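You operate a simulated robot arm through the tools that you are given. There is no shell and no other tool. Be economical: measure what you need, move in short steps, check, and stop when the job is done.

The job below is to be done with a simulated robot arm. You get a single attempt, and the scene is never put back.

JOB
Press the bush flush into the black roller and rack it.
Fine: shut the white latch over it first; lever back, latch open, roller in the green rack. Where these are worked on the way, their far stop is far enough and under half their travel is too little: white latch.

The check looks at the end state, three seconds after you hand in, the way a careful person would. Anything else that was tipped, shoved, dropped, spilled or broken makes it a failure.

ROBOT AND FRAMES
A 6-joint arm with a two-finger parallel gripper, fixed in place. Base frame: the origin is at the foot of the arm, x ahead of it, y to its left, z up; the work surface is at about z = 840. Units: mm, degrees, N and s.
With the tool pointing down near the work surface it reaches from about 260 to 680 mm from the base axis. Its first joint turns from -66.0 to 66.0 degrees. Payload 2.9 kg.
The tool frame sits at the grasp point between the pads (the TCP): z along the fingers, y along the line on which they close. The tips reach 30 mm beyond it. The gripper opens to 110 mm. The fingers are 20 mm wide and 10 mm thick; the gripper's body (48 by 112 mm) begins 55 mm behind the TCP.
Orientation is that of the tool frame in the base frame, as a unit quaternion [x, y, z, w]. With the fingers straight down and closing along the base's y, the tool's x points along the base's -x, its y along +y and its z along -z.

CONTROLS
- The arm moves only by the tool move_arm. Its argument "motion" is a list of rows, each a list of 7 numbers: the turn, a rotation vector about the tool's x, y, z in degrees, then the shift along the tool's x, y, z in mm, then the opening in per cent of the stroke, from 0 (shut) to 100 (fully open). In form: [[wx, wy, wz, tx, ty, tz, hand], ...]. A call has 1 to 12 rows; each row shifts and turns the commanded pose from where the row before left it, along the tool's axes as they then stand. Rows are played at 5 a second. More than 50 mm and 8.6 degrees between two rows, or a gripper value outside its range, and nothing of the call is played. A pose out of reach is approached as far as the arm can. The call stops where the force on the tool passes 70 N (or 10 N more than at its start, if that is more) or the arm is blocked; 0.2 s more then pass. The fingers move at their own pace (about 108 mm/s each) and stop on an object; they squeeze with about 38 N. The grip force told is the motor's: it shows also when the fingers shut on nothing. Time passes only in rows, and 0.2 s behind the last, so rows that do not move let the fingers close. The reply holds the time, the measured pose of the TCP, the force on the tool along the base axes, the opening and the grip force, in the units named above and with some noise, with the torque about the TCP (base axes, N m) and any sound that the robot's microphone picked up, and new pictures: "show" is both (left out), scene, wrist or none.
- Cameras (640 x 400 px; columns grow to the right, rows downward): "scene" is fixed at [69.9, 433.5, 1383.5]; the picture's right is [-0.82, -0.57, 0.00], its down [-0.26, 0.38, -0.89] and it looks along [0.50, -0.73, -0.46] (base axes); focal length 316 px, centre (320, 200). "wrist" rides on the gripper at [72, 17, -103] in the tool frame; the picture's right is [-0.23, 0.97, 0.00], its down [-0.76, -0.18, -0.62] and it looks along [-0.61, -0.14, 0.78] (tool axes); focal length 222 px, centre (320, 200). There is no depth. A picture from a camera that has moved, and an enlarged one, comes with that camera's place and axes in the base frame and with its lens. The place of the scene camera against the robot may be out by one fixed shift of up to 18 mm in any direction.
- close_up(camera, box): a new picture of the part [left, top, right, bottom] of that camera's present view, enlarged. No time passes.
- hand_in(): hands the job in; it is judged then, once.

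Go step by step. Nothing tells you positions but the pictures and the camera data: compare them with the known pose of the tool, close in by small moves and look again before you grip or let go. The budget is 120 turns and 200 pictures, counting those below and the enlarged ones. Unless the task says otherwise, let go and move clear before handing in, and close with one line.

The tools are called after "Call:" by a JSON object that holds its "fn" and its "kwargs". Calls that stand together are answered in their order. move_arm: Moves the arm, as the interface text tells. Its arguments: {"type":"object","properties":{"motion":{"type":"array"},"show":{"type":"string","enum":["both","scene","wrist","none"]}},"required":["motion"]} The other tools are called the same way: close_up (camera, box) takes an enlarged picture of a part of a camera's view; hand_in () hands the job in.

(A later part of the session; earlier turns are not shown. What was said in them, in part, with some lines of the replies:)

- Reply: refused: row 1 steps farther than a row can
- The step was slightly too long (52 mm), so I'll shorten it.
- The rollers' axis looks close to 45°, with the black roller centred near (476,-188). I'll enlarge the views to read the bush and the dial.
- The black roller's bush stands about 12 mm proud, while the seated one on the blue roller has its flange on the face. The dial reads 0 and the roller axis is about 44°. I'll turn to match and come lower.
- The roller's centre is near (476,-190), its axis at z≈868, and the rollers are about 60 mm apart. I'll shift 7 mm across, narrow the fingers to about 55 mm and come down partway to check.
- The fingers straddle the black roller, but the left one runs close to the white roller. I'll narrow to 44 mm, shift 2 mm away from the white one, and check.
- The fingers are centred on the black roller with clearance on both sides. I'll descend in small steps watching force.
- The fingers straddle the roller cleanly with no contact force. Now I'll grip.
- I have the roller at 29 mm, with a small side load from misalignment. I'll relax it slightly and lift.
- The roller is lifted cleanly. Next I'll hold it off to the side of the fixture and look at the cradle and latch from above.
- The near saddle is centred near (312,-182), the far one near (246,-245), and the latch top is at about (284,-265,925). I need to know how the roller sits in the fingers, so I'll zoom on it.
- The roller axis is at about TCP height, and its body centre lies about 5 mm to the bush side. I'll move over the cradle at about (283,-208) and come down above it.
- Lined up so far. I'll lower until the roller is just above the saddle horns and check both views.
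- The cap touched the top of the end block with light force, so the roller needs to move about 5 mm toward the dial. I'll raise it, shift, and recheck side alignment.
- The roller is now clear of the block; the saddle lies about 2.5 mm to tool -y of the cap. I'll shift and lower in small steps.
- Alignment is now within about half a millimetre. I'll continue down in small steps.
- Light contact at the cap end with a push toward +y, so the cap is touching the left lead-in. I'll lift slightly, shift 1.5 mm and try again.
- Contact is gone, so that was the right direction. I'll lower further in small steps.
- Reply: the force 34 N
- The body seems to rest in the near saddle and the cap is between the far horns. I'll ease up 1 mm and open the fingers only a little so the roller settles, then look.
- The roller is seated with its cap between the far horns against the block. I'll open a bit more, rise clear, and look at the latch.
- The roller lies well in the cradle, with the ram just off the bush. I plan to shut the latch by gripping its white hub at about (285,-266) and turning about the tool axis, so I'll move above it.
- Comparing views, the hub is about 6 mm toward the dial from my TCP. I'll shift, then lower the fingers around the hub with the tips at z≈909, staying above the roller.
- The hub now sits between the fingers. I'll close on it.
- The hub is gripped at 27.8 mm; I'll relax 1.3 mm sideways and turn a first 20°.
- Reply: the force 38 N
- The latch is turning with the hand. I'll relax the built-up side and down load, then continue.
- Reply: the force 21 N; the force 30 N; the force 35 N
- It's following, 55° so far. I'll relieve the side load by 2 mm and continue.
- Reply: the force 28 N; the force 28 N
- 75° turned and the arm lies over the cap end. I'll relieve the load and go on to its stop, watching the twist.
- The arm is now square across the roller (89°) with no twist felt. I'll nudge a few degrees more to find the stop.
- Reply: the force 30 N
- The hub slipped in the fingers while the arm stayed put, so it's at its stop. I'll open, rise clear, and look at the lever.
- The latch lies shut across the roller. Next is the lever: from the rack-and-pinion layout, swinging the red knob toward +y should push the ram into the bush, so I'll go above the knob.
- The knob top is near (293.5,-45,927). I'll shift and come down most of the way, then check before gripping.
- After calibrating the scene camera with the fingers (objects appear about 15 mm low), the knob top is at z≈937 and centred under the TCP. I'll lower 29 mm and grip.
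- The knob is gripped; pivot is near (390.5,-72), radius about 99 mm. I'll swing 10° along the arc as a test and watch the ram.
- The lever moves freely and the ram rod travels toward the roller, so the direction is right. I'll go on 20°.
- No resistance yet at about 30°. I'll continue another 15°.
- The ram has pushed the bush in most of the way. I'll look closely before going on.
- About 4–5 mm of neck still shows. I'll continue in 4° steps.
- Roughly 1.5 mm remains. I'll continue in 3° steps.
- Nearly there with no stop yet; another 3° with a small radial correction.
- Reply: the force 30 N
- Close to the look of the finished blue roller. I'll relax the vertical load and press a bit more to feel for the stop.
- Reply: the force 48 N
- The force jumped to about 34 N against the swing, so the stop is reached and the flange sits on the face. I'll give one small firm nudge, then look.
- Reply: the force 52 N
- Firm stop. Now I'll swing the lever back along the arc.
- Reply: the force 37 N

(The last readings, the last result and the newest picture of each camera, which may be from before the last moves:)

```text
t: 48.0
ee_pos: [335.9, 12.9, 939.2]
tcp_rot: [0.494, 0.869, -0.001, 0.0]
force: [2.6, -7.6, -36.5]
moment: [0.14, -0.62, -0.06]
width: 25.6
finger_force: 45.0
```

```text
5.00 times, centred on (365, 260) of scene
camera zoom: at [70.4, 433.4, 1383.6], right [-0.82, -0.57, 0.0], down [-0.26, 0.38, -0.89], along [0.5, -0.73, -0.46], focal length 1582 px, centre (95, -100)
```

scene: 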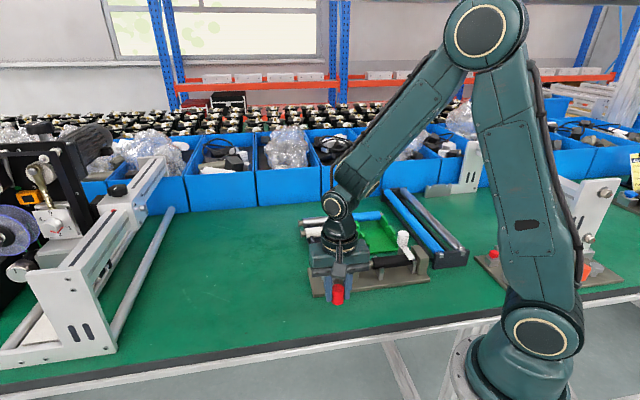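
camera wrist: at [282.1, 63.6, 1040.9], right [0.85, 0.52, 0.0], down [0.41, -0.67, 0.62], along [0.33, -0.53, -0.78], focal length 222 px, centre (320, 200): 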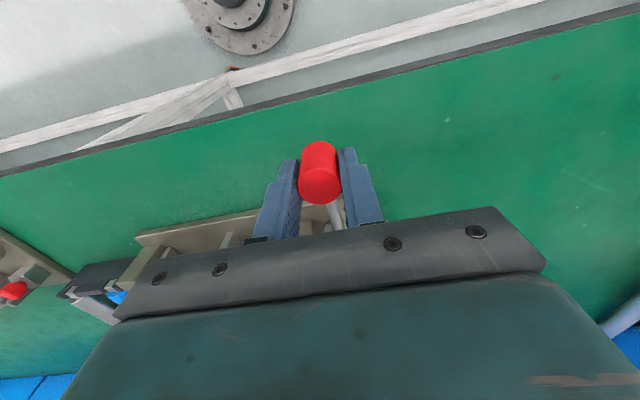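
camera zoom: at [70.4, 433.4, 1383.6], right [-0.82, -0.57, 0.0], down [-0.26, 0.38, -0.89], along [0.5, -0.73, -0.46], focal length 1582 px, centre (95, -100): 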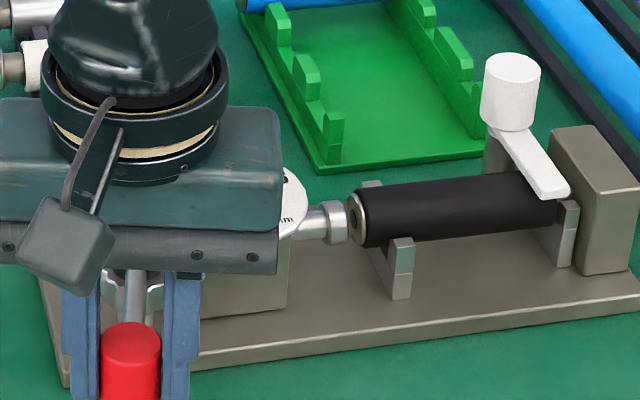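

The ram came off and the bush stays in. Closer look at it.

Call:
{"fn": "close_up", "kwargs": {"camera": "scene", "box": [364, 252, 384, 272]}}

Call:
{"fn": "move_arm", "kwargs": {"motion": [[0, 0, 0, 0, 0, 1.5, 5], [0, 0, -5, -0.35, -8.64, 0, 5], [0, 0, -5, -0.35, -8.64, 0, 5], [0, 0, -5, -0.35, -8.64, 0, 5], [0, 0, -5, -0.35, -8.64, 0, 5], [0, 0, 0, 0, 0, 0, 5]], "show": "none"}}

```text
16.00 times, centred on (374, 262) of scene
camera zoom: at [70.4, 433.4, 1383.6], right [-0.82, -0.57, 0.0], down [-0.26, 0.38, -0.89], along [0.5, -0.73, -0.46], focal length 5061 px, centre (-544, -792)
```

zoom: 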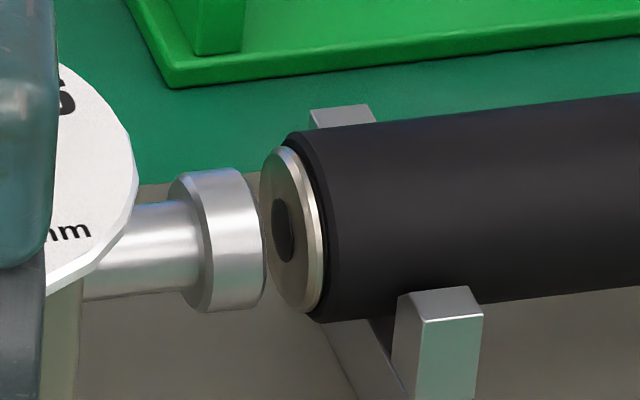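

```text
t: 49.4
ee_pos: [312.1, -7.6, 939.7]
tcp_rot: [0.335, 0.942, 0.001, 0.002]
force: [-2.7, 3.8, 36.6]
moment: [-0.56, 0.44, 0.04]
width: 25.8
finger_force: 45.0
```

The black roller's bush now matches the blue one's seating after scaling, so it's flush. I'll continue bringing the lever back to its start.

Call:
{"fn": "move_arm", "kwargs": {"motion": [[0, 0, 0, 0, 0, -1, 5], [0, 0, -5, -0.35, -8.64, 0, 5], [0, 0, -5, -0.35, -8.64, 0, 5], [0, 0, -5, -0.35, -8.64, 0, 5], [0, 0, 0, 0, 0, 0, 5]], "show": "none"}}

```text
t: 50.6
ee_pos: [298.2, -30.7, 939.7]
tcp_rot: [0.211, 0.978, -0.001, 0.003]
force: [13.0, -5.4, 10.8]
moment: [-0.51, 0.14, 0.1]
width: 25.4
finger_force: 45.2
```

Call:
{"fn": "move_arm", "kwargs": {"motion": [[0, 0, -4, -0.8, -6.9, 0, 5], [0, 0, -4, -0.2, -6.9, 0, 5], [0, 0, -1.5, -0.1, -2.6, 0, 5], [0, 0, 0, 0, 0, 0, 5]]}}

Call:
{"fn": "close_up", "kwargs": {"camera": "scene", "box": [310, 220, 420, 300]}}

```text
t: 51.6
ee_pos: [293.0, -45.8, 939.3]
tcp_rot: [0.129, 0.992, 0.0, 0.001]
force: [15.7, 4.0, 4.2]
moment: [-0.44, 0.05, -0.14]
width: 25.5
finger_force: 44.6
camera wrist: at [227.4, -10.8, 1042.8], right [0.47, 0.88, 0.0], down [0.69, -0.37, 0.62], along [0.55, -0.29, -0.78], focal length 222 px, centre (320, 200)
```

scene: 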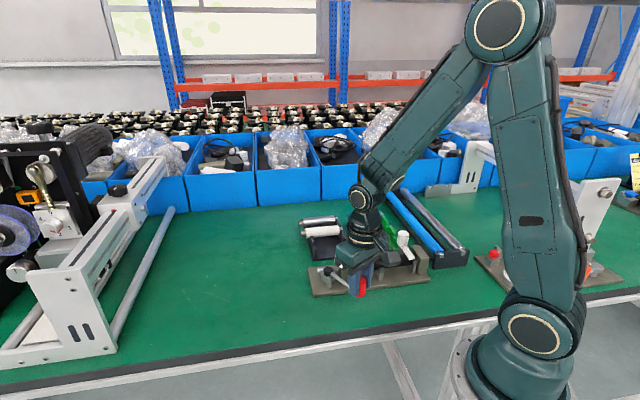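
wrist: 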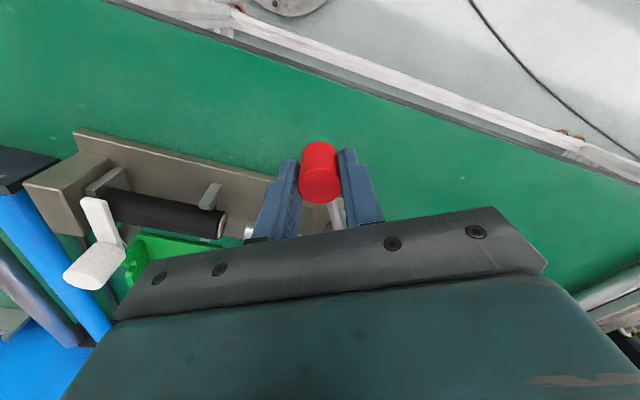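

```text
5.00 times, centred on (365, 260) of scene
camera zoom: at [70.3, 433.7, 1383.5], right [-0.82, -0.57, 0.0], down [-0.26, 0.38, -0.89], along [0.5, -0.73, -0.46], focal length 1582 px, centre (95, -100)
```

zoom: 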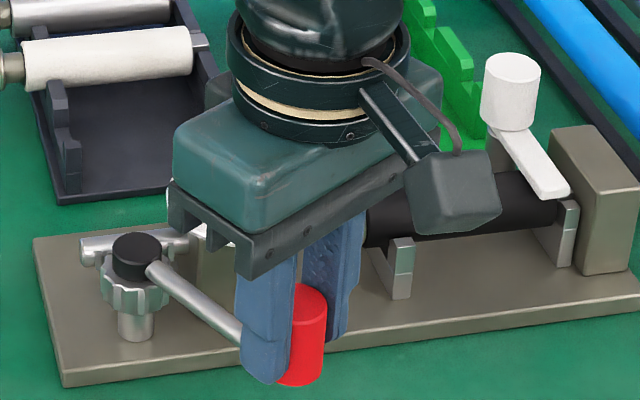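

The lever appears to be at its start. I'll nudge 3 mm further to confirm it's against its rest stop, then release and rise.

Call:
{"fn": "move_arm", "kwargs": {"motion": [[0, 0, 0, -1, -3, 0, 5], [0, 0, 0, 0, 0, 0, 5]], "show": "none"}}

```text
t: 52.2
ee_pos: [292.1, -44.5, 938.6]
tcp_rot: [0.125, 0.992, 0.003, -0.001]
force: [11.9, 30.3, 2.1]
moment: [-0.9, -1.08, 0.27]
width: 25.8
finger_force: 45.2
```

At the rest stop (30 N resistance). I'll relax, open, and rise.

Call:
{"fn": "move_arm", "kwargs": {"motion": [[0, 0, 0, 0, 3, 0, 5], [0, 0, 0, 0, 0, 0, 42], [0, 0, 0, 0, 0, 0, 45], [0, 0, 0, 0, 0, 0, 45], [0, 0, 0, 0, 0, -20, 45], [0, 0, 0, 0, 0, -40, 45], [0, 0, 0, 0, 0, -36, 45], [0, 0, 0, 0, 0, 0, 45]]}}

Call:
{"fn": "close_up", "kwargs": {"camera": "scene", "box": [310, 220, 440, 300]}}

```text
t: 54.0
ee_pos: [293.6, -44.9, 1037.1]
tcp_rot: [0.128, 0.992, -0.001, 0.0]
force: [0.4, 0.4, 0.3]
moment: [0.02, -0.01, -0.02]
width: 49.5
finger_force: 0.1
camera wrist: at [228.6, -10.2, 1139.9], right [0.47, 0.88, 0.0], down [0.69, -0.37, 0.62], along [0.55, -0.29, -0.78], focal length 222 px, centre (320, 200)
```

scene: 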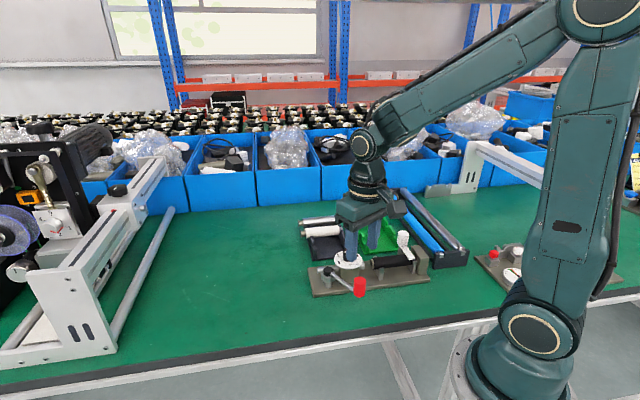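
wrist: 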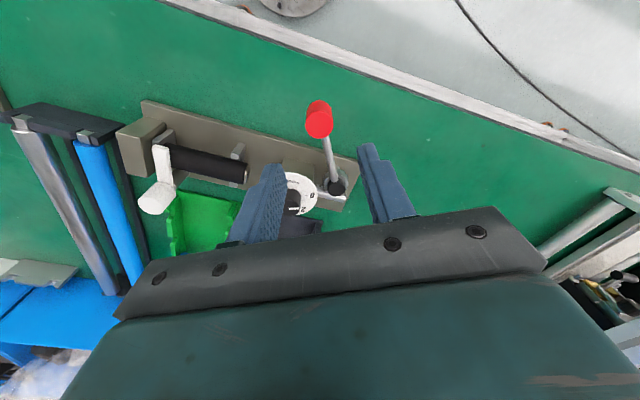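

```text
4.92 times, centred on (375, 260) of scene
camera zoom: at [69.9, 433.5, 1383.5], right [-0.82, -0.57, 0.0], down [-0.26, 0.38, -0.89], along [0.5, -0.73, -0.46], focal length 1557 px, centre (49, -95)
```

zoom: 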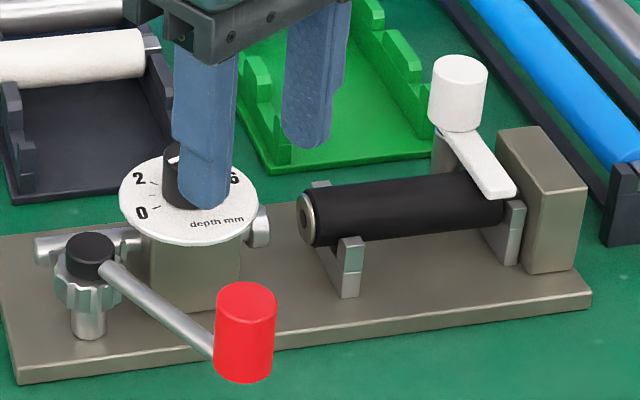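

The lever is back where it began and the bush is seated. Now to the latch: from both grips I compute the hub centre as (284,-266.4). I'll go above it with the hand turned to its closed orientation.

Call:
{"fn": "move_arm", "kwargs": {"motion": [[0, 0, 0, -9.4, -43.3, 0, 45], [0, 0, 0, -9.4, -43.3, 0, 45], [0, 0, 0, -9.4, -43.3, 0, 45], [0, 0, 0, -9.4, -43.3, 0, 45], [0, 0, 0, -9.4, -43.3, 0, 45], [0, 0, 7.6, 0, 0, 0, 45], [0, 0, 7.6, 0, 0, 0, 45], [0, 0, 7.6, 0, 0, 0, 45], [0, 0, 7.6, 0, 0, 0, 45], [0, 0, 0, 0, 0, 33, 45], [0, 0, 0, 0, 0, 32, 45], [0, 0, 0, 0, 0, 0, 45]], "show": "none"}}

Call:
{"fn": "close_up", "kwargs": {"camera": "wrist", "box": [200, 30, 460, 230]}}

```text
t: 56.6
ee_pos: [283.1, -266.9, 970.5]
tcp_rot: [0.384, 0.923, 0.0, 0.001]
force: [-0.5, -0.1, -0.7]
moment: [0.02, 0.01, 0.01]
width: 49.4
finger_force: 0.1
```

```text
2.00 times, centred on (330, 130) of wrist
camera zoom: at [244.7, -203.6, 1074.1], right [0.85, 0.52, 0.0], down [0.41, -0.67, 0.62], along [0.33, -0.53, -0.78], focal length 444 px, centre (300, 340)
```

zoom: 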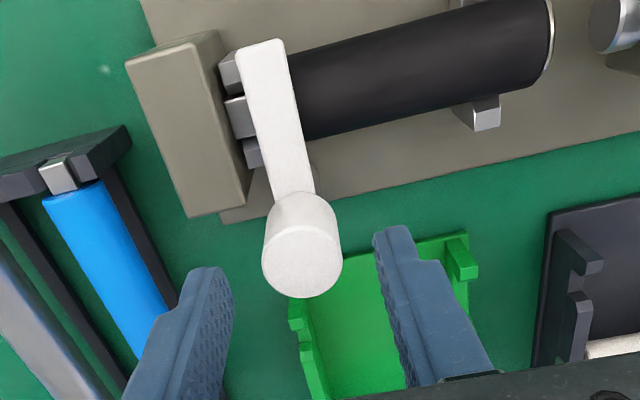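

Hub well centred. I'll lower 31 mm and grip.

Call:
{"fn": "move_arm", "kwargs": {"motion": [[0, 0, 0, -2, 0.6, 10, 45], [0, 0, 0, 0, 0, 11, 45], [0, 0, 0, 0, 0, 10, 45], [0, 0, 0, 0, 0, 0, 25], [0, 0, 0, 0, 0, 0, 10], [0, 0, 0, 0, 0, 0, 5], [0, 0, 0, 0, 0, 0, 5]], "show": "wrist"}}

```text
t: 58.2
ee_pos: [284.8, -267.0, 939.5]
tcp_rot: [0.385, 0.923, 0.0, 0.001]
force: [3.2, 3.2, -0.8]
moment: [-0.77, 0.17, 0.01]
width: 27.6
finger_force: 45.5
camera wrist: at [246.6, -204.7, 1042.5], right [0.85, 0.53, 0.0], down [0.41, -0.67, 0.62], along [0.33, -0.53, -0.78], focal length 222 px, centre (320, 200)
```

wrist: 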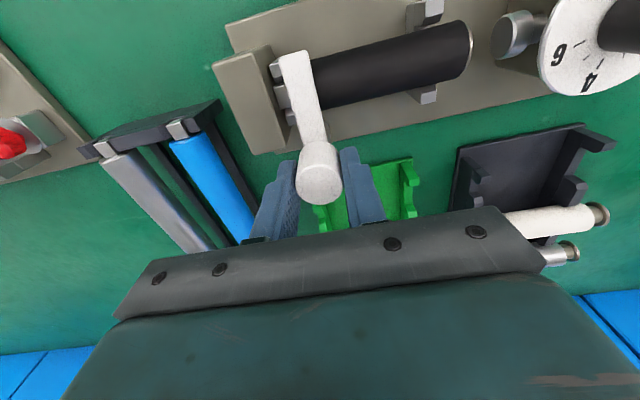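

Gripped with little side load. I'll turn the latch back open, 40° first.

Call:
{"fn": "move_arm", "kwargs": {"motion": [[0, 0, -5, 0, 0.3, 0, 5], [0, 0, -5, 0, 0, 0, 5], [0, 0, -5, 0, 0, 0, 5], [0, 0, -5, 0, 0, 0, 5], [0, 0, -5, 0, 0, 0, 5], [0, 0, -5, 0, 0, 0, 5], [0, 0, -5, 0, 0, 0, 5], [0, 0, -5, 0, 0, 0, 5], [0, 0, 0, 0, 0, 0, 5]], "show": "wrist"}}

```text
t: 60.2
ee_pos: [285.5, -267.2, 938.1]
tcp_rot: [0.043, 0.999, 0.002, 0.0]
force: [7.7, 17.8, -4.8]
moment: [-0.71, 0.17, -0.04]
width: 27.9
finger_force: 44.5
camera wrist: at [215.5, -244.3, 1042.7], right [0.31, 0.95, 0.0], down [0.74, -0.24, 0.62], along [0.59, -0.19, -0.78], focal length 222 px, centre (320, 200)
```

wrist: 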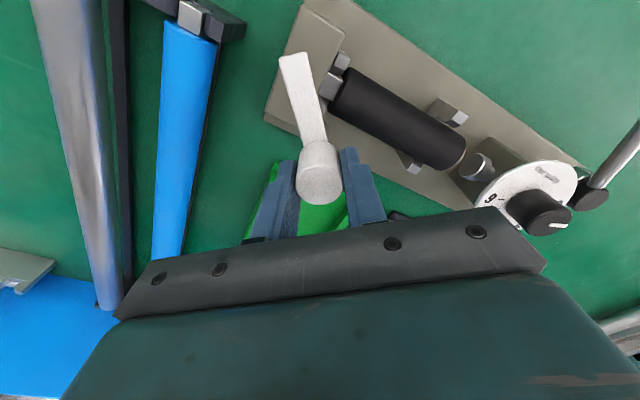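

Call:
{"fn": "move_arm", "kwargs": {"motion": [[0, 0, 0, 0, 1.5, 0, 5], [0, 0, -5, 0, 0.3, 0, 5], [0, 0, -5, 0, 0.3, 0, 5], [0, 0, -5, 0, 0, 0, 5], [0, 0, -5, 0, 0, 0, 5], [0, 0, -5, 0, 0, 0, 5], [0, 0, -5, 0, 0, 0, 5], [0, 0, -5, 0, 0, 0, 5], [0, 0, -5, 0, 0, 0, 5], [0, 0, 0, 0, 0, 0, 5]], "show": "wrist"}}

```text
t: 62.4
ee_pos: [285.1, -267.7, 939.5]
tcp_rot: [-0.3, 0.954, -0.001, 0.001]
force: [1.0, 0.3, -18.1]
moment: [-0.7, -0.5, 0.02]
width: 27.8
finger_force: 44.9
camera wrist: at [216.9, -293.7, 1042.7], right [-0.37, 0.93, 0.0], down [0.73, 0.29, 0.62], along [0.58, 0.23, -0.78], focal length 222 px, centre (320, 200)
```

wrist: 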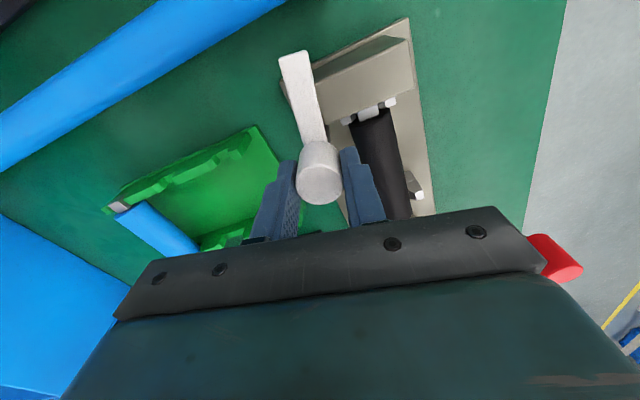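

80° back; I'll turn the last 12° and feel for the open stop.

Call:
{"fn": "move_arm", "kwargs": {"motion": [[0, 0, -5, 0, 0, 0.5, 5], [0, 0, -4, 0, 0, 0, 5], [0, 0, -3, 0, 0, 0, 5], [0, 0, 0, 0, 0, 0, 5]], "show": "wrist"}}

```text
t: 63.4
ee_pos: [285.9, -265.5, 939.4]
tcp_rot: [-0.397, 0.918, 0.0, 0.0]
force: [-3.7, 5.7, 0.9]
moment: [-0.66, -0.06, -0.49]
width: 27.6
finger_force: 44.6
camera wrist: at [224.0, -306.9, 1042.7], right [-0.55, 0.83, 0.0], down [0.65, 0.43, 0.62], along [0.52, 0.35, -0.78], focal length 222 px, centre (320, 200)
```

wrist: 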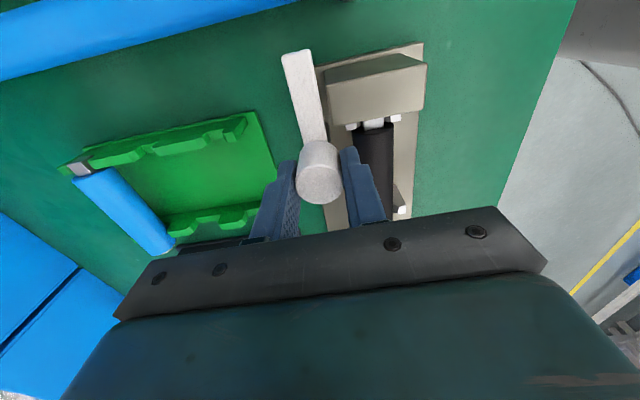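

The twist shows the open stop. I'll release and rise, then move back over the roller.

Call:
{"fn": "move_arm", "kwargs": {"motion": [[0, 0, 2, 0, 0, 0, 5], [0, 0, 0, 0, 0, 0, 45], [0, 0, 0, 0, 0, 0, 45], [0, 0, 0, 0, 0, -20, 45], [0, 0, 0, 0, 0, -40, 45], [0, 0, 0, 0, 0, -36, 42], [0, 0, 0, 0, 0, 0, 42]]}}

Call:
{"fn": "close_up", "kwargs": {"camera": "wrist", "box": [120, 20, 420, 220]}}

Call:
{"fn": "close_up", "kwargs": {"camera": "scene", "box": [310, 200, 440, 300]}}

```text
t: 65.0
ee_pos: [285.4, -266.1, 1034.1]
tcp_rot: [-0.381, 0.925, 0.0, 0.0]
force: [0.2, -0.1, 0.5]
moment: [0.01, 0.0, 0.04]
width: 46.2
finger_force: 0.0
camera wrist: at [222.4, -305.6, 1137.4], right [-0.53, 0.85, 0.0], down [0.67, 0.41, 0.62], along [0.53, 0.33, -0.78], focal length 222 px, centre (320, 200)
```

scene: 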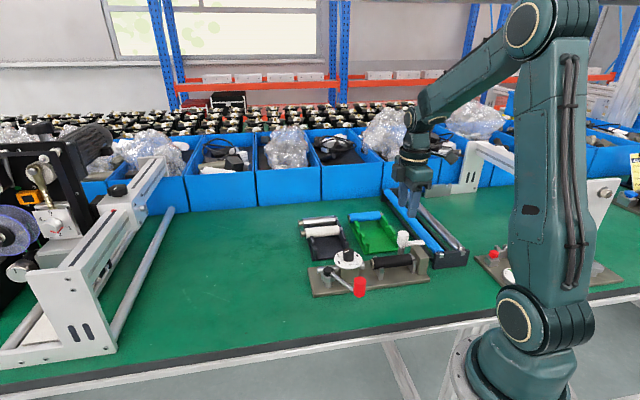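
wrist: 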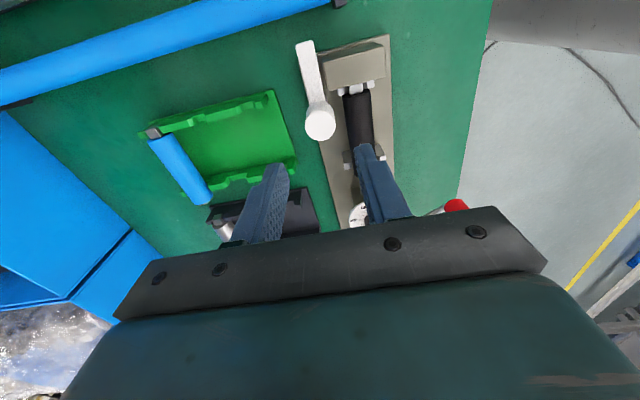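

```text
2.00 times, centred on (270, 120) of wrist
camera zoom: at [222.4, -305.6, 1137.4], right [-0.53, 0.85, 0.0], down [0.67, 0.41, 0.62], along [0.53, 0.33, -0.78], focal length 444 px, centre (420, 360)
```

zoom: 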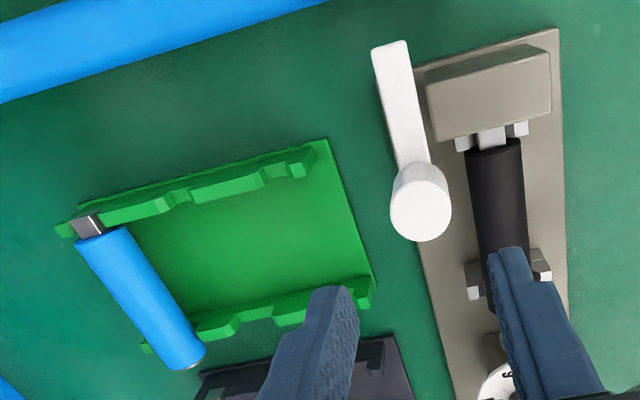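

```text
4.00 times, centred on (375, 250) of scene
camera zoom: at [69.9, 433.6, 1383.5], right [-0.82, -0.57, 0.0], down [-0.26, 0.38, -0.89], along [0.5, -0.73, -0.46], focal length 1265 px, centre (100, 0)
```

zoom: 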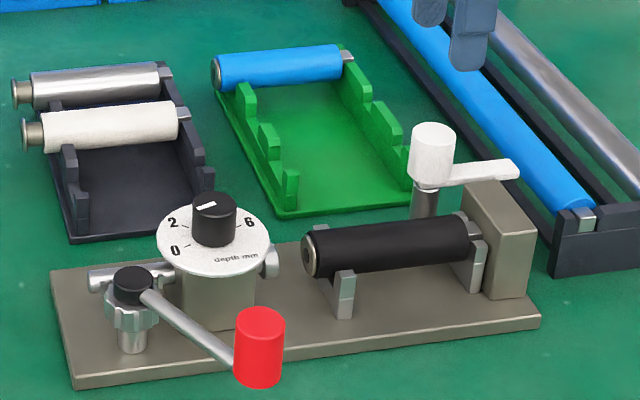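

Latch open, lever back, bush seated. I'll go back over the roller at the earlier release pose and lower around it.

Call:
{"fn": "move_arm", "kwargs": {"motion": [[0, 0, 0, -22.4, 20.6, 0, 42], [0, 0, 0, -22.4, 20.6, 0, 42], [0, 0, 0, 0, 0, 40, 42], [0, 0, 0, 0, 0, 40, 42], [0, 0, 0, 0, 0, 30, 42], [0, 0, 0, 0, 0, 0, 42]], "show": "wrist"}}

Call:
{"fn": "close_up", "kwargs": {"camera": "scene", "box": [350, 220, 440, 290]}}

```text
t: 66.4
ee_pos: [287.5, -205.9, 924.9]
tcp_rot: [-0.381, 0.925, 0.0, 0.0]
force: [0.2, 0.8, -0.1]
moment: [0.02, -0.02, -0.02]
width: 46.3
finger_force: 0.1
camera wrist: at [224.9, -244.5, 1028.4], right [-0.53, 0.85, 0.0], down [0.67, 0.41, 0.62], along [0.53, 0.33, -0.78], focal length 222 px, centre (320, 200)
```

wrist: 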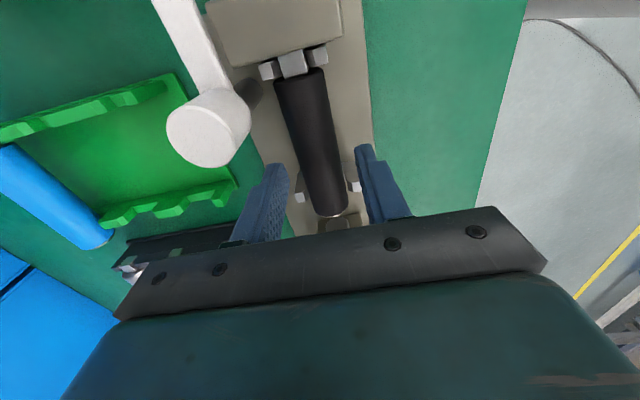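

```text
5.71 times, centred on (395, 255) of scene
camera zoom: at [69.9, 433.5, 1383.5], right [-0.82, -0.57, 0.0], down [-0.26, 0.38, -0.89], along [0.5, -0.73, -0.46], focal length 1808 px, centre (-109, -114)
```

zoom: 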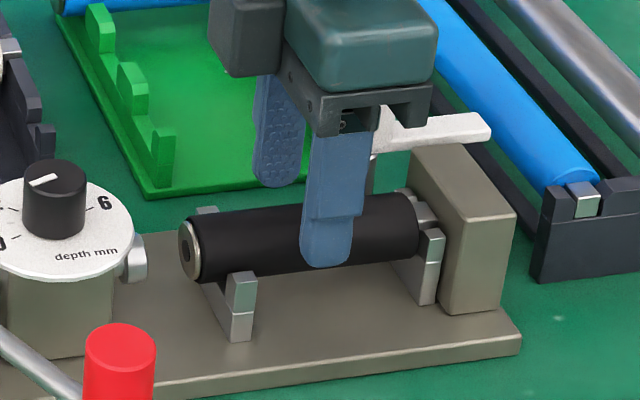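

Centred over the roller. I'll lower the rest and grip.

Call:
{"fn": "move_arm", "kwargs": {"motion": [[0, 0, 0, 0, 0, 14, 42], [0, 0, 0, 0, 0, 14, 42], [0, 0, 0, 0, 0, 10, 42], [0, 0, 0, 0, 0, 0, 20], [0, 0, 0, 0, 0, 0, 10], [0, 0, 0, 0, 0, 0, 10], [0, 0, 0, 0, 0, 0, 10]], "show": "wrist"}}

```text
t: 68.0
ee_pos: [288.6, -206.4, 886.7]
tcp_rot: [-0.381, 0.925, -0.001, 0.0]
force: [1.0, -2.3, 5.4]
moment: [-0.02, -0.02, -0.03]
width: 28.8
finger_force: 37.8
camera wrist: at [225.3, -244.9, 990.5], right [-0.52, 0.85, 0.0], down [0.67, 0.41, 0.62], along [0.53, 0.33, -0.78], focal length 222 px, centre (320, 200)
```

wrist: 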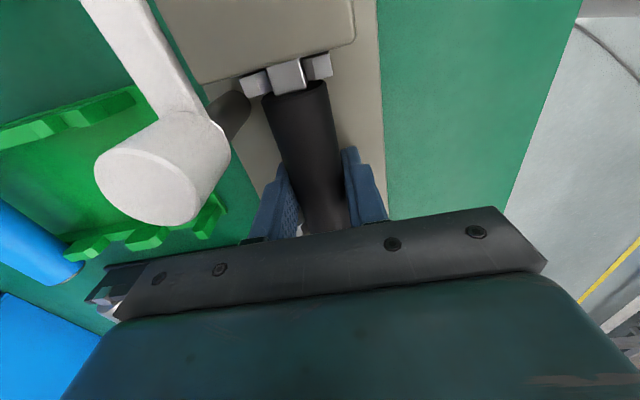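

Gripped evenly. I'll lift straight up and study the green rack.

Call:
{"fn": "move_arm", "kwargs": {"motion": [[0, 0, 0, 0, 0, -5, 10], [0, 0, 0, 0, 0, -15, 10], [0, 0, 0, 0, 0, -40, 10], [0, 0, 0, 0, 0, -45, 10], [0, 0, 0, 0, 0, -45, 10], [0, 0, 0, 0, 0, 0, 10]]}}

Call:
{"fn": "close_up", "kwargs": {"camera": "wrist", "box": [60, 40, 280, 200]}}

Call:
{"fn": "close_up", "kwargs": {"camera": "scene", "box": [335, 200, 415, 265]}}

```text
t: 69.4
ee_pos: [289.5, -203.8, 1037.5]
tcp_rot: [-0.381, 0.925, 0.0, 0.001]
force: [-1.5, 0.0, -1.1]
moment: [0.0, -0.02, 0.02]
width: 29.0
finger_force: 37.5
camera wrist: at [226.3, -242.7, 1141.1], right [-0.53, 0.85, 0.0], down [0.67, 0.41, 0.62], along [0.53, 0.33, -0.78], focal length 222 px, centre (320, 200)
```

scene: 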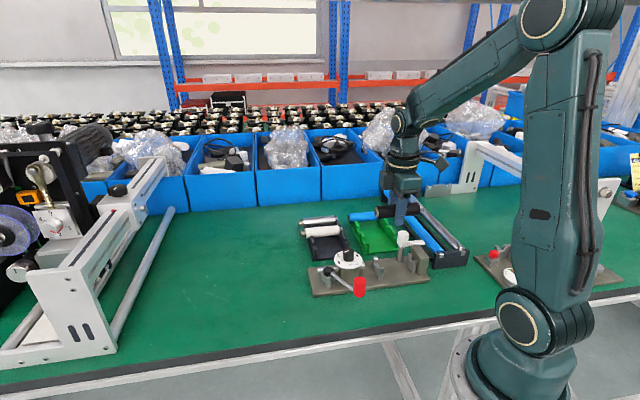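
wrist: 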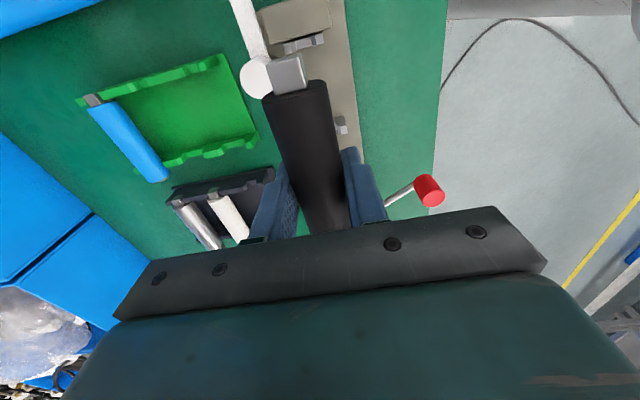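

```text
2.50 times, centred on (170, 120) of wrist
camera zoom: at [226.3, -242.7, 1141.1], right [-0.53, 0.85, 0.0], down [0.67, 0.41, 0.62], along [0.53, 0.33, -0.78], focal length 555 px, centre (695, 400)
```

zoom: 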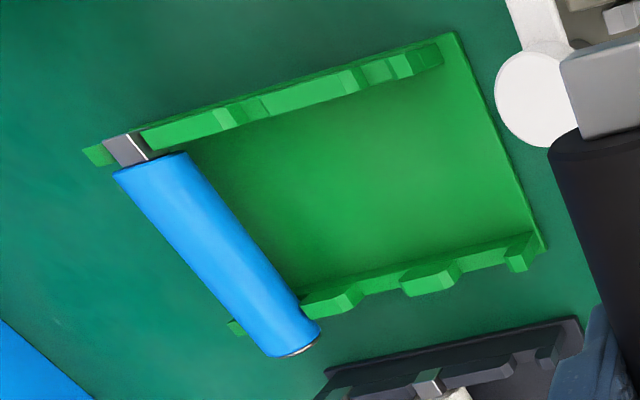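

```text
6.15 times, centred on (375, 232) of scene
camera zoom: at [69.9, 433.5, 1383.5], right [-0.82, -0.57, 0.0], down [-0.26, 0.38, -0.89], along [0.5, -0.73, -0.46], focal length 1946 px, centre (-18, 0)
```

zoom: 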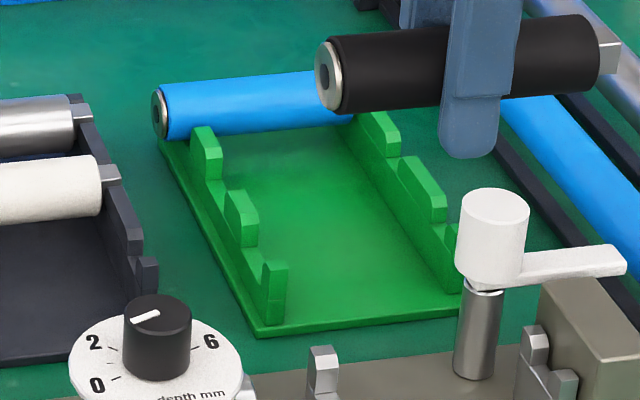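

The green rack has two free slots; I'll use the middle one, whose cap notch is near (368,-377). I'll move above it and look closer.

Call:
{"fn": "move_arm", "kwargs": {"motion": [[0, 0, 0, 2.2, -44.6, 0, 10], [0, 0, 0, 2.2, -44.6, 0, 10], [0, 0, 0, 2.2, -44.6, 0, 10], [0, 0, 0, 2.2, -44.6, 0, 10], [0, 0, 0, 0, 0, 35, 10], [0, 0, 0, 0, 0, 30, 10], [0, 0, 0, 0, 0, 0, 10]]}}

Call:
{"fn": "close_up", "kwargs": {"camera": "wrist", "box": [200, 20, 440, 220]}}

Call:
{"fn": "close_up", "kwargs": {"camera": "scene", "box": [335, 180, 425, 265]}}

```text
t: 71.0
ee_pos: [407.8, -337.5, 970.9]
tcp_rot: [-0.381, 0.924, 0.0, 0.0]
force: [-0.1, 0.4, -1.4]
moment: [-0.02, 0.0, 0.04]
width: 29.1
finger_force: 38.1
camera wrist: at [344.7, -376.6, 1074.7], right [-0.53, 0.85, 0.0], down [0.67, 0.41, 0.62], along [0.53, 0.33, -0.78], focal length 222 px, centre (320, 200)
```

scene: 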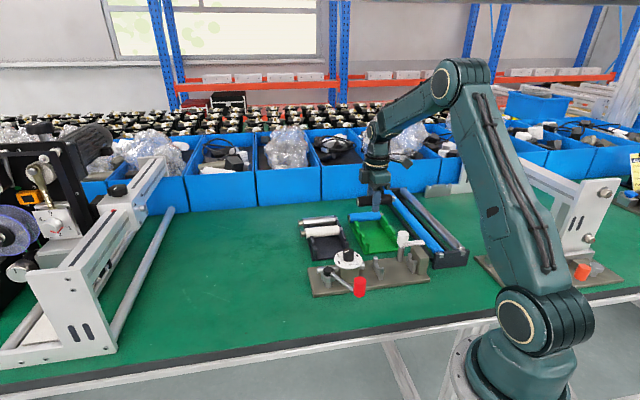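
wrist: 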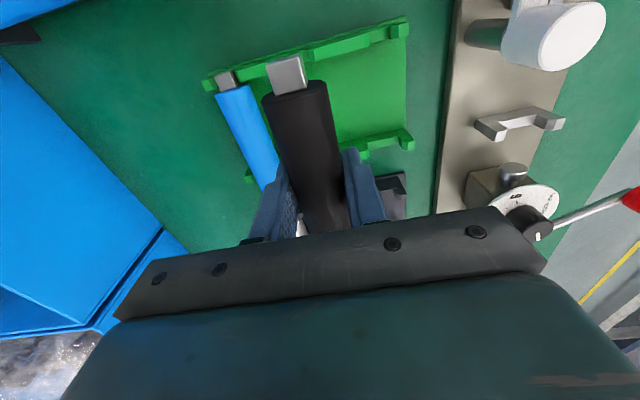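

```text
2.00 times, centred on (320, 120) of wrist
camera zoom: at [344.7, -376.6, 1074.7], right [-0.53, 0.85, 0.0], down [0.67, 0.41, 0.62], along [0.53, 0.33, -0.78], focal length 444 px, centre (320, 360)
```

zoom: 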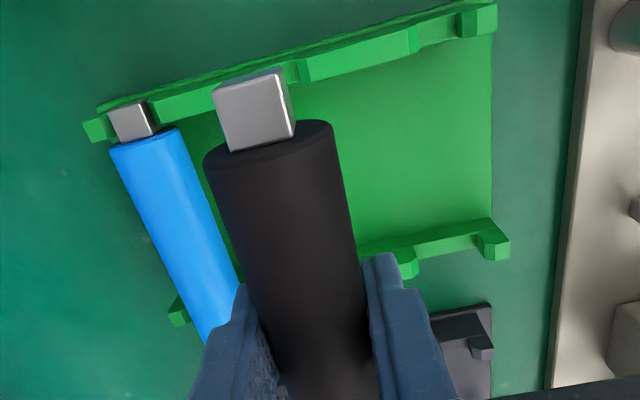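

```text
4.71 times, centred on (380, 222) of scene
camera zoom: at [70.0, 433.5, 1383.5], right [-0.82, -0.57, 0.0], down [-0.26, 0.38, -0.89], along [0.5, -0.73, -0.46], focal length 1488 px, centre (38, 94)
```

zoom: 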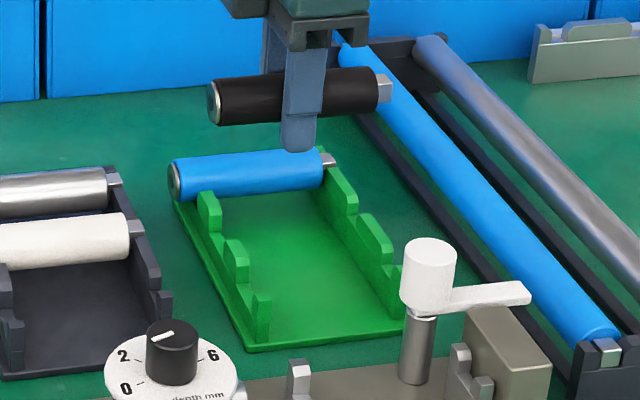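

Slots measured in the tool frame: the middle slot is about 2–3 mm to tool -y and 5 mm to -x. I'll shift and come lower for a finer look.

Call:
{"fn": "move_arm", "kwargs": {"motion": [[0, 0, 0, -5, -2.4, 0, 10], [0, 0, 0, 0, 0, 30, 10], [0, 0, 0, 0, 0, 22, 10], [0, 0, 0, 0, 0, 0, 10]], "show": "none"}}

Call:
{"fn": "close_up", "kwargs": {"camera": "wrist", "box": [220, 30, 400, 150]}}

Call:
{"fn": "close_up", "kwargs": {"camera": "scene", "box": [335, 190, 415, 265]}}

```text
t: 72.0
ee_pos: [413.3, -335.9, 919.3]
tcp_rot: [-0.381, 0.925, 0.001, 0.0]
force: [-0.1, -0.5, -1.3]
moment: [0.01, 0.0, -0.03]
width: 29.1
finger_force: 38.2
```

```text
3.33 times, centred on (310, 90) of wrist
camera zoom: at [349.9, -374.8, 1023.4], right [-0.53, 0.85, 0.0], down [0.67, 0.41, 0.62], along [0.53, 0.33, -0.78], focal length 740 px, centre (353, 567)
```

zoom: 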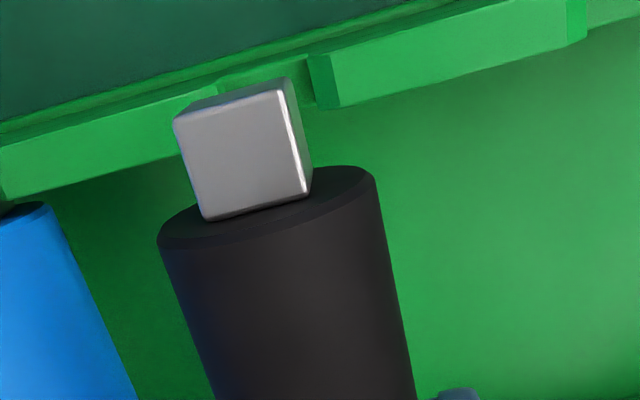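

```text
5.33 times, centred on (375, 228) of scene
camera zoom: at [70.0, 433.5, 1383.5], right [-0.82, -0.57, 0.0], down [-0.26, 0.38, -0.89], along [0.5, -0.73, -0.46], focal length 1687 px, centre (27, 53)
```

zoom: 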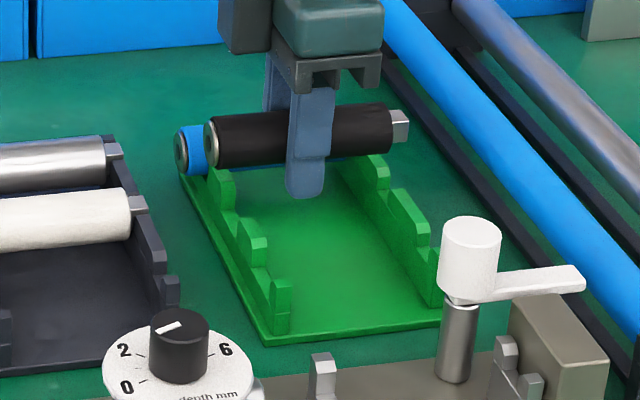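

Alignment looks within about 1 mm and the body end clears the wall by about 3 mm. I'll lower in steps.

Call:
{"fn": "move_arm", "kwargs": {"motion": [[0, 0, 0, 0, -0.7, 10, 10], [0, 0, 0, 0, 0, 10, 10], [0, 0, 0, 0, 0, 7, 10], [0, 0, 0, 0, 0, 0, 10]], "show": "none"}}

Call:
{"fn": "close_up", "kwargs": {"camera": "wrist", "box": [220, 30, 400, 150]}}

Call:
{"fn": "close_up", "kwargs": {"camera": "scene", "box": [335, 190, 415, 265]}}

```text
t: 73.0
ee_pos: [413.4, -335.9, 891.8]
tcp_rot: [-0.381, 0.924, 0.0, 0.0]
force: [-0.1, -0.1, -2.2]
moment: [-0.03, 0.01, 0.03]
width: 28.9
finger_force: 38.1
```

```text
3.33 times, centred on (310, 90) of wrist
camera zoom: at [350.6, -375.3, 996.3], right [-0.53, 0.85, 0.0], down [0.67, 0.41, 0.62], along [0.53, 0.33, -0.78], focal length 740 px, centre (353, 567)
```

zoom: 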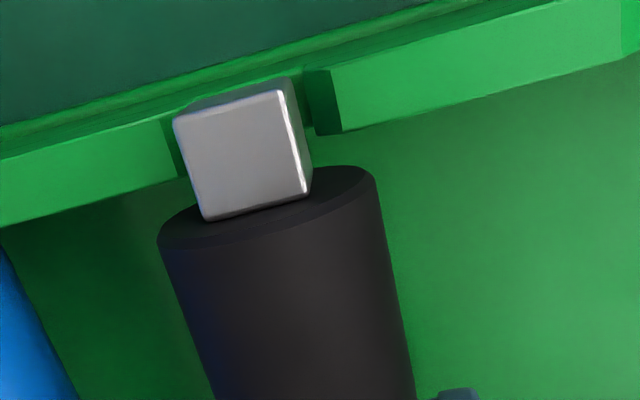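

```text
5.33 times, centred on (375, 228) of scene
camera zoom: at [70.0, 433.5, 1383.5], right [-0.82, -0.57, 0.0], down [-0.26, 0.38, -0.89], along [0.5, -0.73, -0.46], focal length 1687 px, centre (27, 53)
```

zoom: 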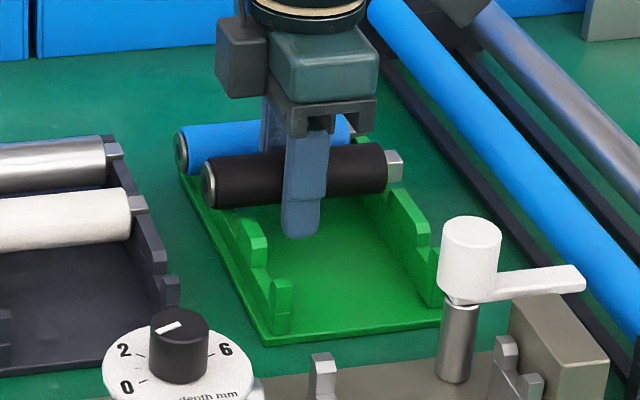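

Cap is centred over its notch. Continuing down in small steps.

Call:
{"fn": "move_arm", "kwargs": {"motion": [[0, 0, 0, 0, -0.4, 5, 10], [0, 0, 0, 0, 0, 4, 10], [0, 0, 0, 0, 0, 3, 10], [0, 0, 0, 0, 0, 0, 10]], "show": "none"}}

Call:
{"fn": "close_up", "kwargs": {"camera": "wrist", "box": [220, 30, 400, 150]}}

Call:
{"fn": "close_up", "kwargs": {"camera": "scene", "box": [335, 190, 415, 265]}}

```text
t: 74.0
ee_pos: [414.0, -336.7, 881.0]
tcp_rot: [-0.381, 0.925, -0.001, 0.0]
force: [-1.1, 2.1, -0.4]
moment: [-0.05, 0.06, -0.18]
width: 28.8
finger_force: 38.0
```

```text
3.33 times, centred on (310, 90) of wrist
camera zoom: at [351.1, -375.7, 984.5], right [-0.52, 0.85, 0.0], down [0.67, 0.41, 0.62], along [0.53, 0.33, -0.78], focal length 740 px, centre (353, 567)
```

zoom: 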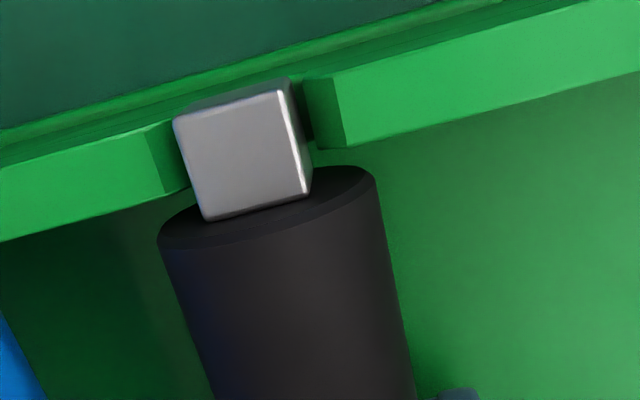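

```text
5.33 times, centred on (375, 228) of scene
camera zoom: at [69.9, 433.6, 1383.5], right [-0.82, -0.57, 0.0], down [-0.26, 0.38, -0.89], along [0.5, -0.73, -0.46], focal length 1687 px, centre (27, 53)
```

zoom: 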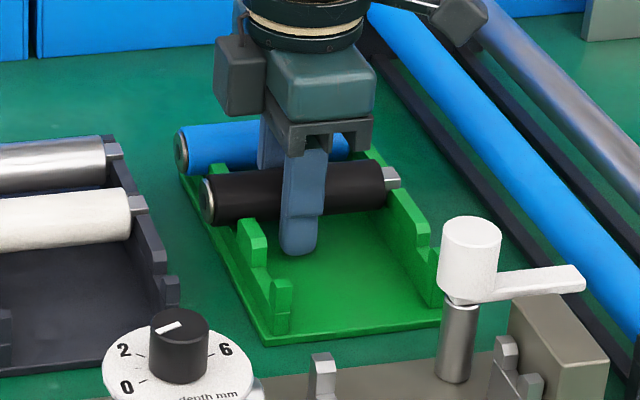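

Call:
{"fn": "move_arm", "kwargs": {"motion": [[0, 0, 0, 0, 0.5, 2, 10], [0, 0, 0, 0, 0, 2, 10], [0, 0, 0, 0, 0, 1.5, 10], [0, 0, 0, 0, 0, 0, 10]], "show": "none"}}

Call:
{"fn": "close_up", "kwargs": {"camera": "wrist", "box": [220, 30, 400, 150]}}

Call:
{"fn": "close_up", "kwargs": {"camera": "scene", "box": [350, 205, 400, 250]}}

```text
t: 75.0
ee_pos: [414.5, -337.7, 879.9]
tcp_rot: [-0.381, 0.925, -0.002, 0.002]
force: [-11.3, 8.9, 42.5]
moment: [0.06, 0.24, -0.3]
width: 29.0
finger_force: 38.5
```

```text
3.33 times, centred on (310, 90) of wrist
camera zoom: at [350.7, -375.2, 982.1], right [-0.52, 0.85, -0.01], down [0.66, 0.41, 0.62], along [0.53, 0.32, -0.78], focal length 740 px, centre (353, 567)
```

zoom: 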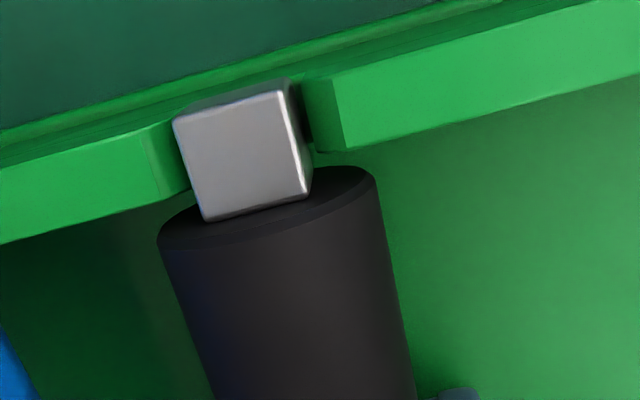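

```text
8.89 times, centred on (375, 228) of scene
camera zoom: at [69.1, 434.2, 1383.4], right [-0.82, -0.57, 0.0], down [-0.26, 0.38, -0.89], along [0.5, -0.73, -0.46], focal length 2812 px, centre (-169, -44)
```

zoom: 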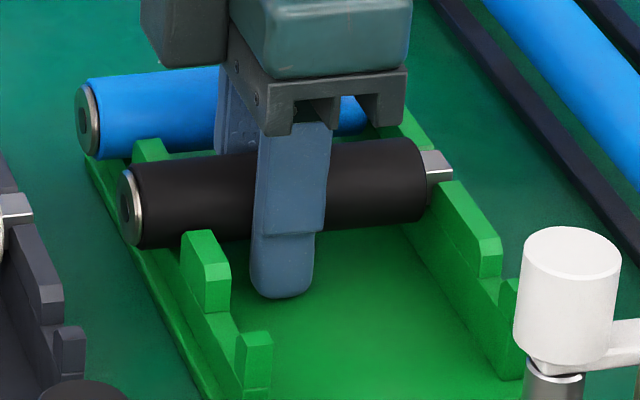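

Contact is balanced on both ends at z≈880, which fits a seated roller. I'll relieve the load, then open just a little and look.

Call:
{"fn": "move_arm", "kwargs": {"motion": [[0, 0, 0, 0, 1, -2, 10], [0, 0, 0, 0, 0, 0, 28], [0, 0, 0, 0, 0, 0, 32], [0, 0, 0, 0, 0, 0, 32]], "show": "none"}}

Call:
{"fn": "close_up", "kwargs": {"camera": "wrist", "box": [220, 30, 400, 150]}}

Call:
{"fn": "close_up", "kwargs": {"camera": "scene", "box": [350, 205, 400, 250]}}

```text
t: 76.0
ee_pos: [411.5, -336.0, 875.1]
tcp_rot: [-0.382, 0.924, 0.002, -0.001]
force: [-0.6, 1.7, 3.8]
moment: [-0.06, -0.02, 0.02]
width: 34.7
finger_force: 0.1
```

```text
3.33 times, centred on (310, 90) of wrist
camera zoom: at [349.7, -374.1, 979.7], right [-0.53, 0.85, 0.0], down [0.67, 0.41, 0.62], along [0.53, 0.33, -0.78], focal length 740 px, centre (353, 567)
```

zoom: 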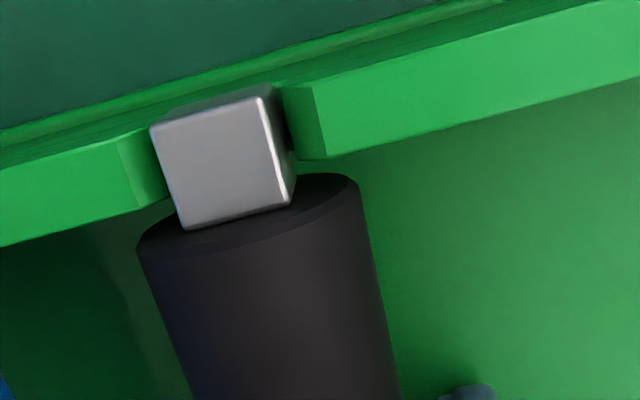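

```text
8.89 times, centred on (375, 228) of scene
camera zoom: at [69.9, 433.6, 1383.5], right [-0.82, -0.57, 0.0], down [-0.26, 0.38, -0.89], along [0.5, -0.73, -0.46], focal length 2812 px, centre (-169, -44)
```

zoom: 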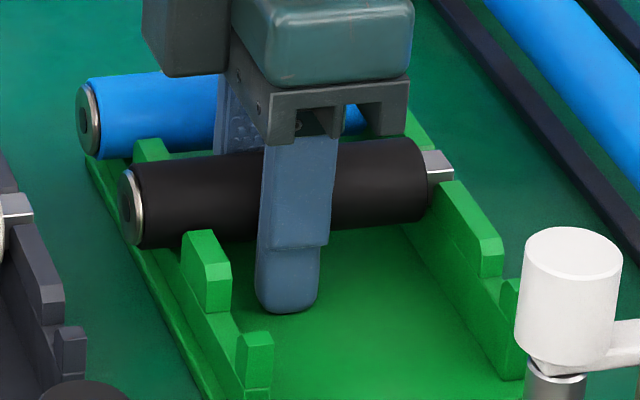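

The roller stayed put in the slot when released. I'll open a bit more and rise straight up.

Call:
{"fn": "move_arm", "kwargs": {"motion": [[0, 0, 0, 0, 0, -3, 40], [0, 0, 0, 0, 0, 0, 40], [0, 0, 0, 0, 0, -15, 40], [0, 0, 0, 0, 0, -30, 40], [0, 0, 0, 0, 0, -45, 40], [0, 0, 0, 0, 0, -45, 40], [0, 0, 0, 40, 0, -10, 40], [0, 0, 0, 0, 0, 0, 40]]}}

Call:
{"fn": "close_up", "kwargs": {"camera": "scene", "box": [290, 190, 440, 305]}}

Call:
{"fn": "close_up", "kwargs": {"camera": "scene", "box": [345, 200, 405, 250]}}

```text
t: 77.8
ee_pos: [384.6, -364.6, 1026.1]
tcp_rot: [-0.38, 0.925, 0.0, 0.0]
force: [0.6, 0.8, -0.7]
moment: [-0.03, -0.01, -0.01]
width: 44.3
finger_force: 0.1
camera wrist: at [320.9, -402.9, 1129.2], right [-0.53, 0.85, 0.0], down [0.67, 0.41, 0.62], along [0.53, 0.33, -0.78], focal length 222 px, centre (320, 200)
```

scene: 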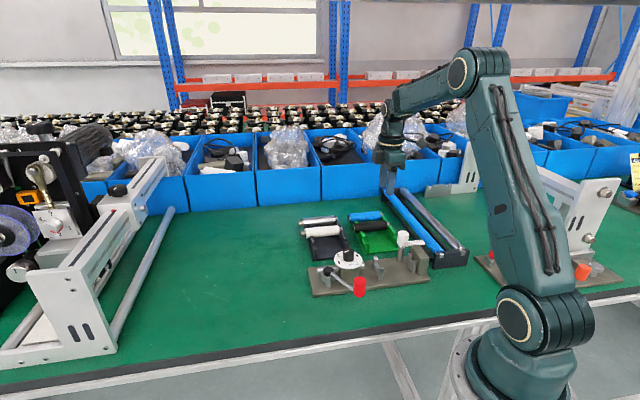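
wrist: 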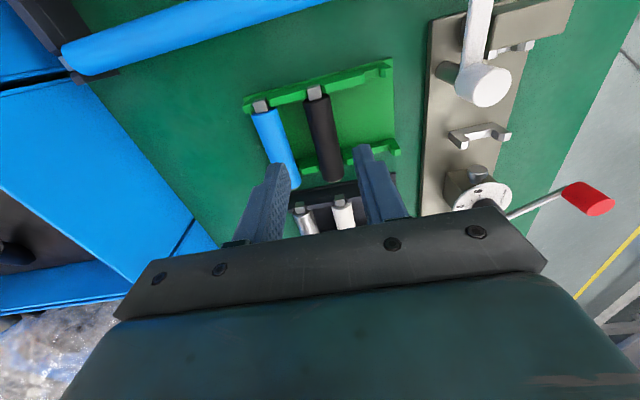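

```text
3.48 times, centred on (365, 248) of scene
camera zoom: at [69.9, 433.5, 1383.5], right [-0.82, -0.57, 0.0], down [-0.26, 0.38, -0.89], along [0.5, -0.73, -0.46], focal length 1100 px, centre (164, 35)
```

zoom: 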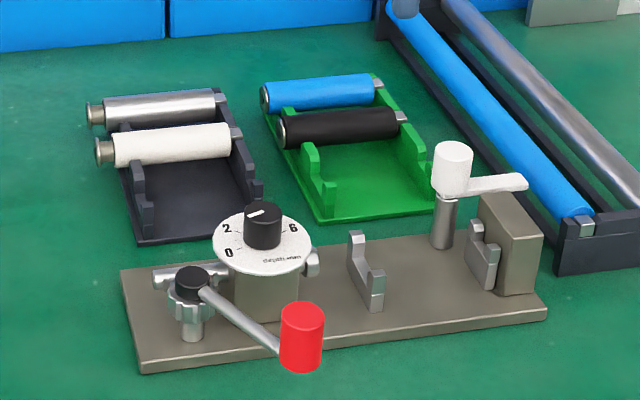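

```text
8.00 times, centred on (375, 225) of scene
camera zoom: at [69.9, 433.5, 1383.5], right [-0.82, -0.57, 0.0], down [-0.26, 0.38, -0.89], along [0.5, -0.73, -0.46], focal length 2530 px, centre (-120, 0)
```

zoom: 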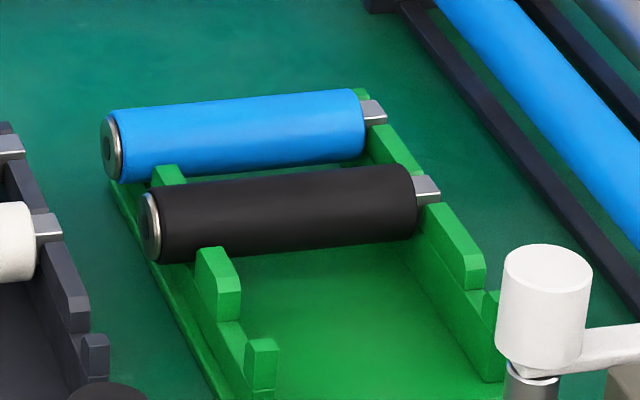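

The black roller sits parallel to the blue one in the green rack. One close check on its seating.

Call:
{"fn": "close_up", "kwargs": {"camera": "wrist", "box": [230, 50, 410, 200]}}

Call:
{"fn": "close_up", "kwargs": {"camera": "scene", "box": [355, 213, 380, 235]}}

```text
2.67 times, centred on (320, 125) of wrist
camera zoom: at [320.9, -402.9, 1129.2], right [-0.53, 0.85, 0.0], down [0.67, 0.41, 0.62], along [0.53, 0.33, -0.78], focal length 592 px, centre (320, 400)
```

zoom: 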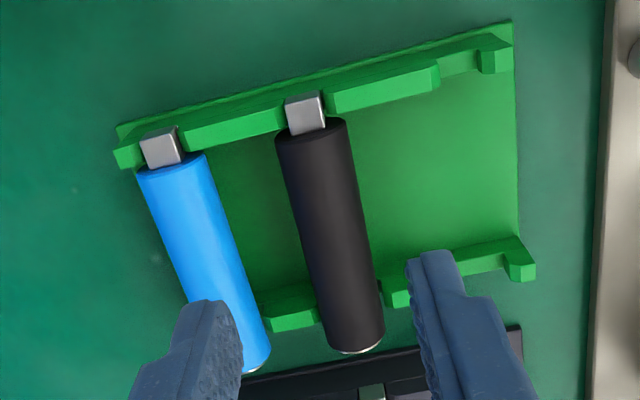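

```text
16.00 times, centred on (368, 224) of scene
camera zoom: at [69.9, 433.5, 1383.5], right [-0.82, -0.57, 0.0], down [-0.26, 0.38, -0.89], along [0.5, -0.73, -0.46], focal length 5061 px, centre (-440, -184)
```

zoom: 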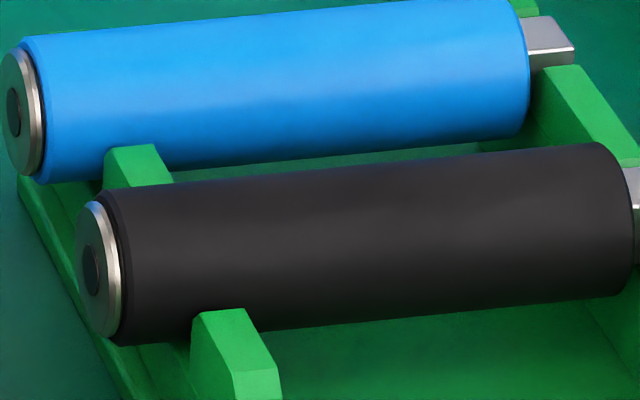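

The black roller rests in its slot and its bush sits like the blue one's. The latch is open, the lever is back, the dial is untouched and the arm is clear, so I'm handing in.

Call:
{"fn": "hand_in", "kwargs": {}}

```text
The job is handed in.
```

The bush is pressed flush in the black roller, which now sits in the middle slot of the green rack, with the lever back and the latch open.
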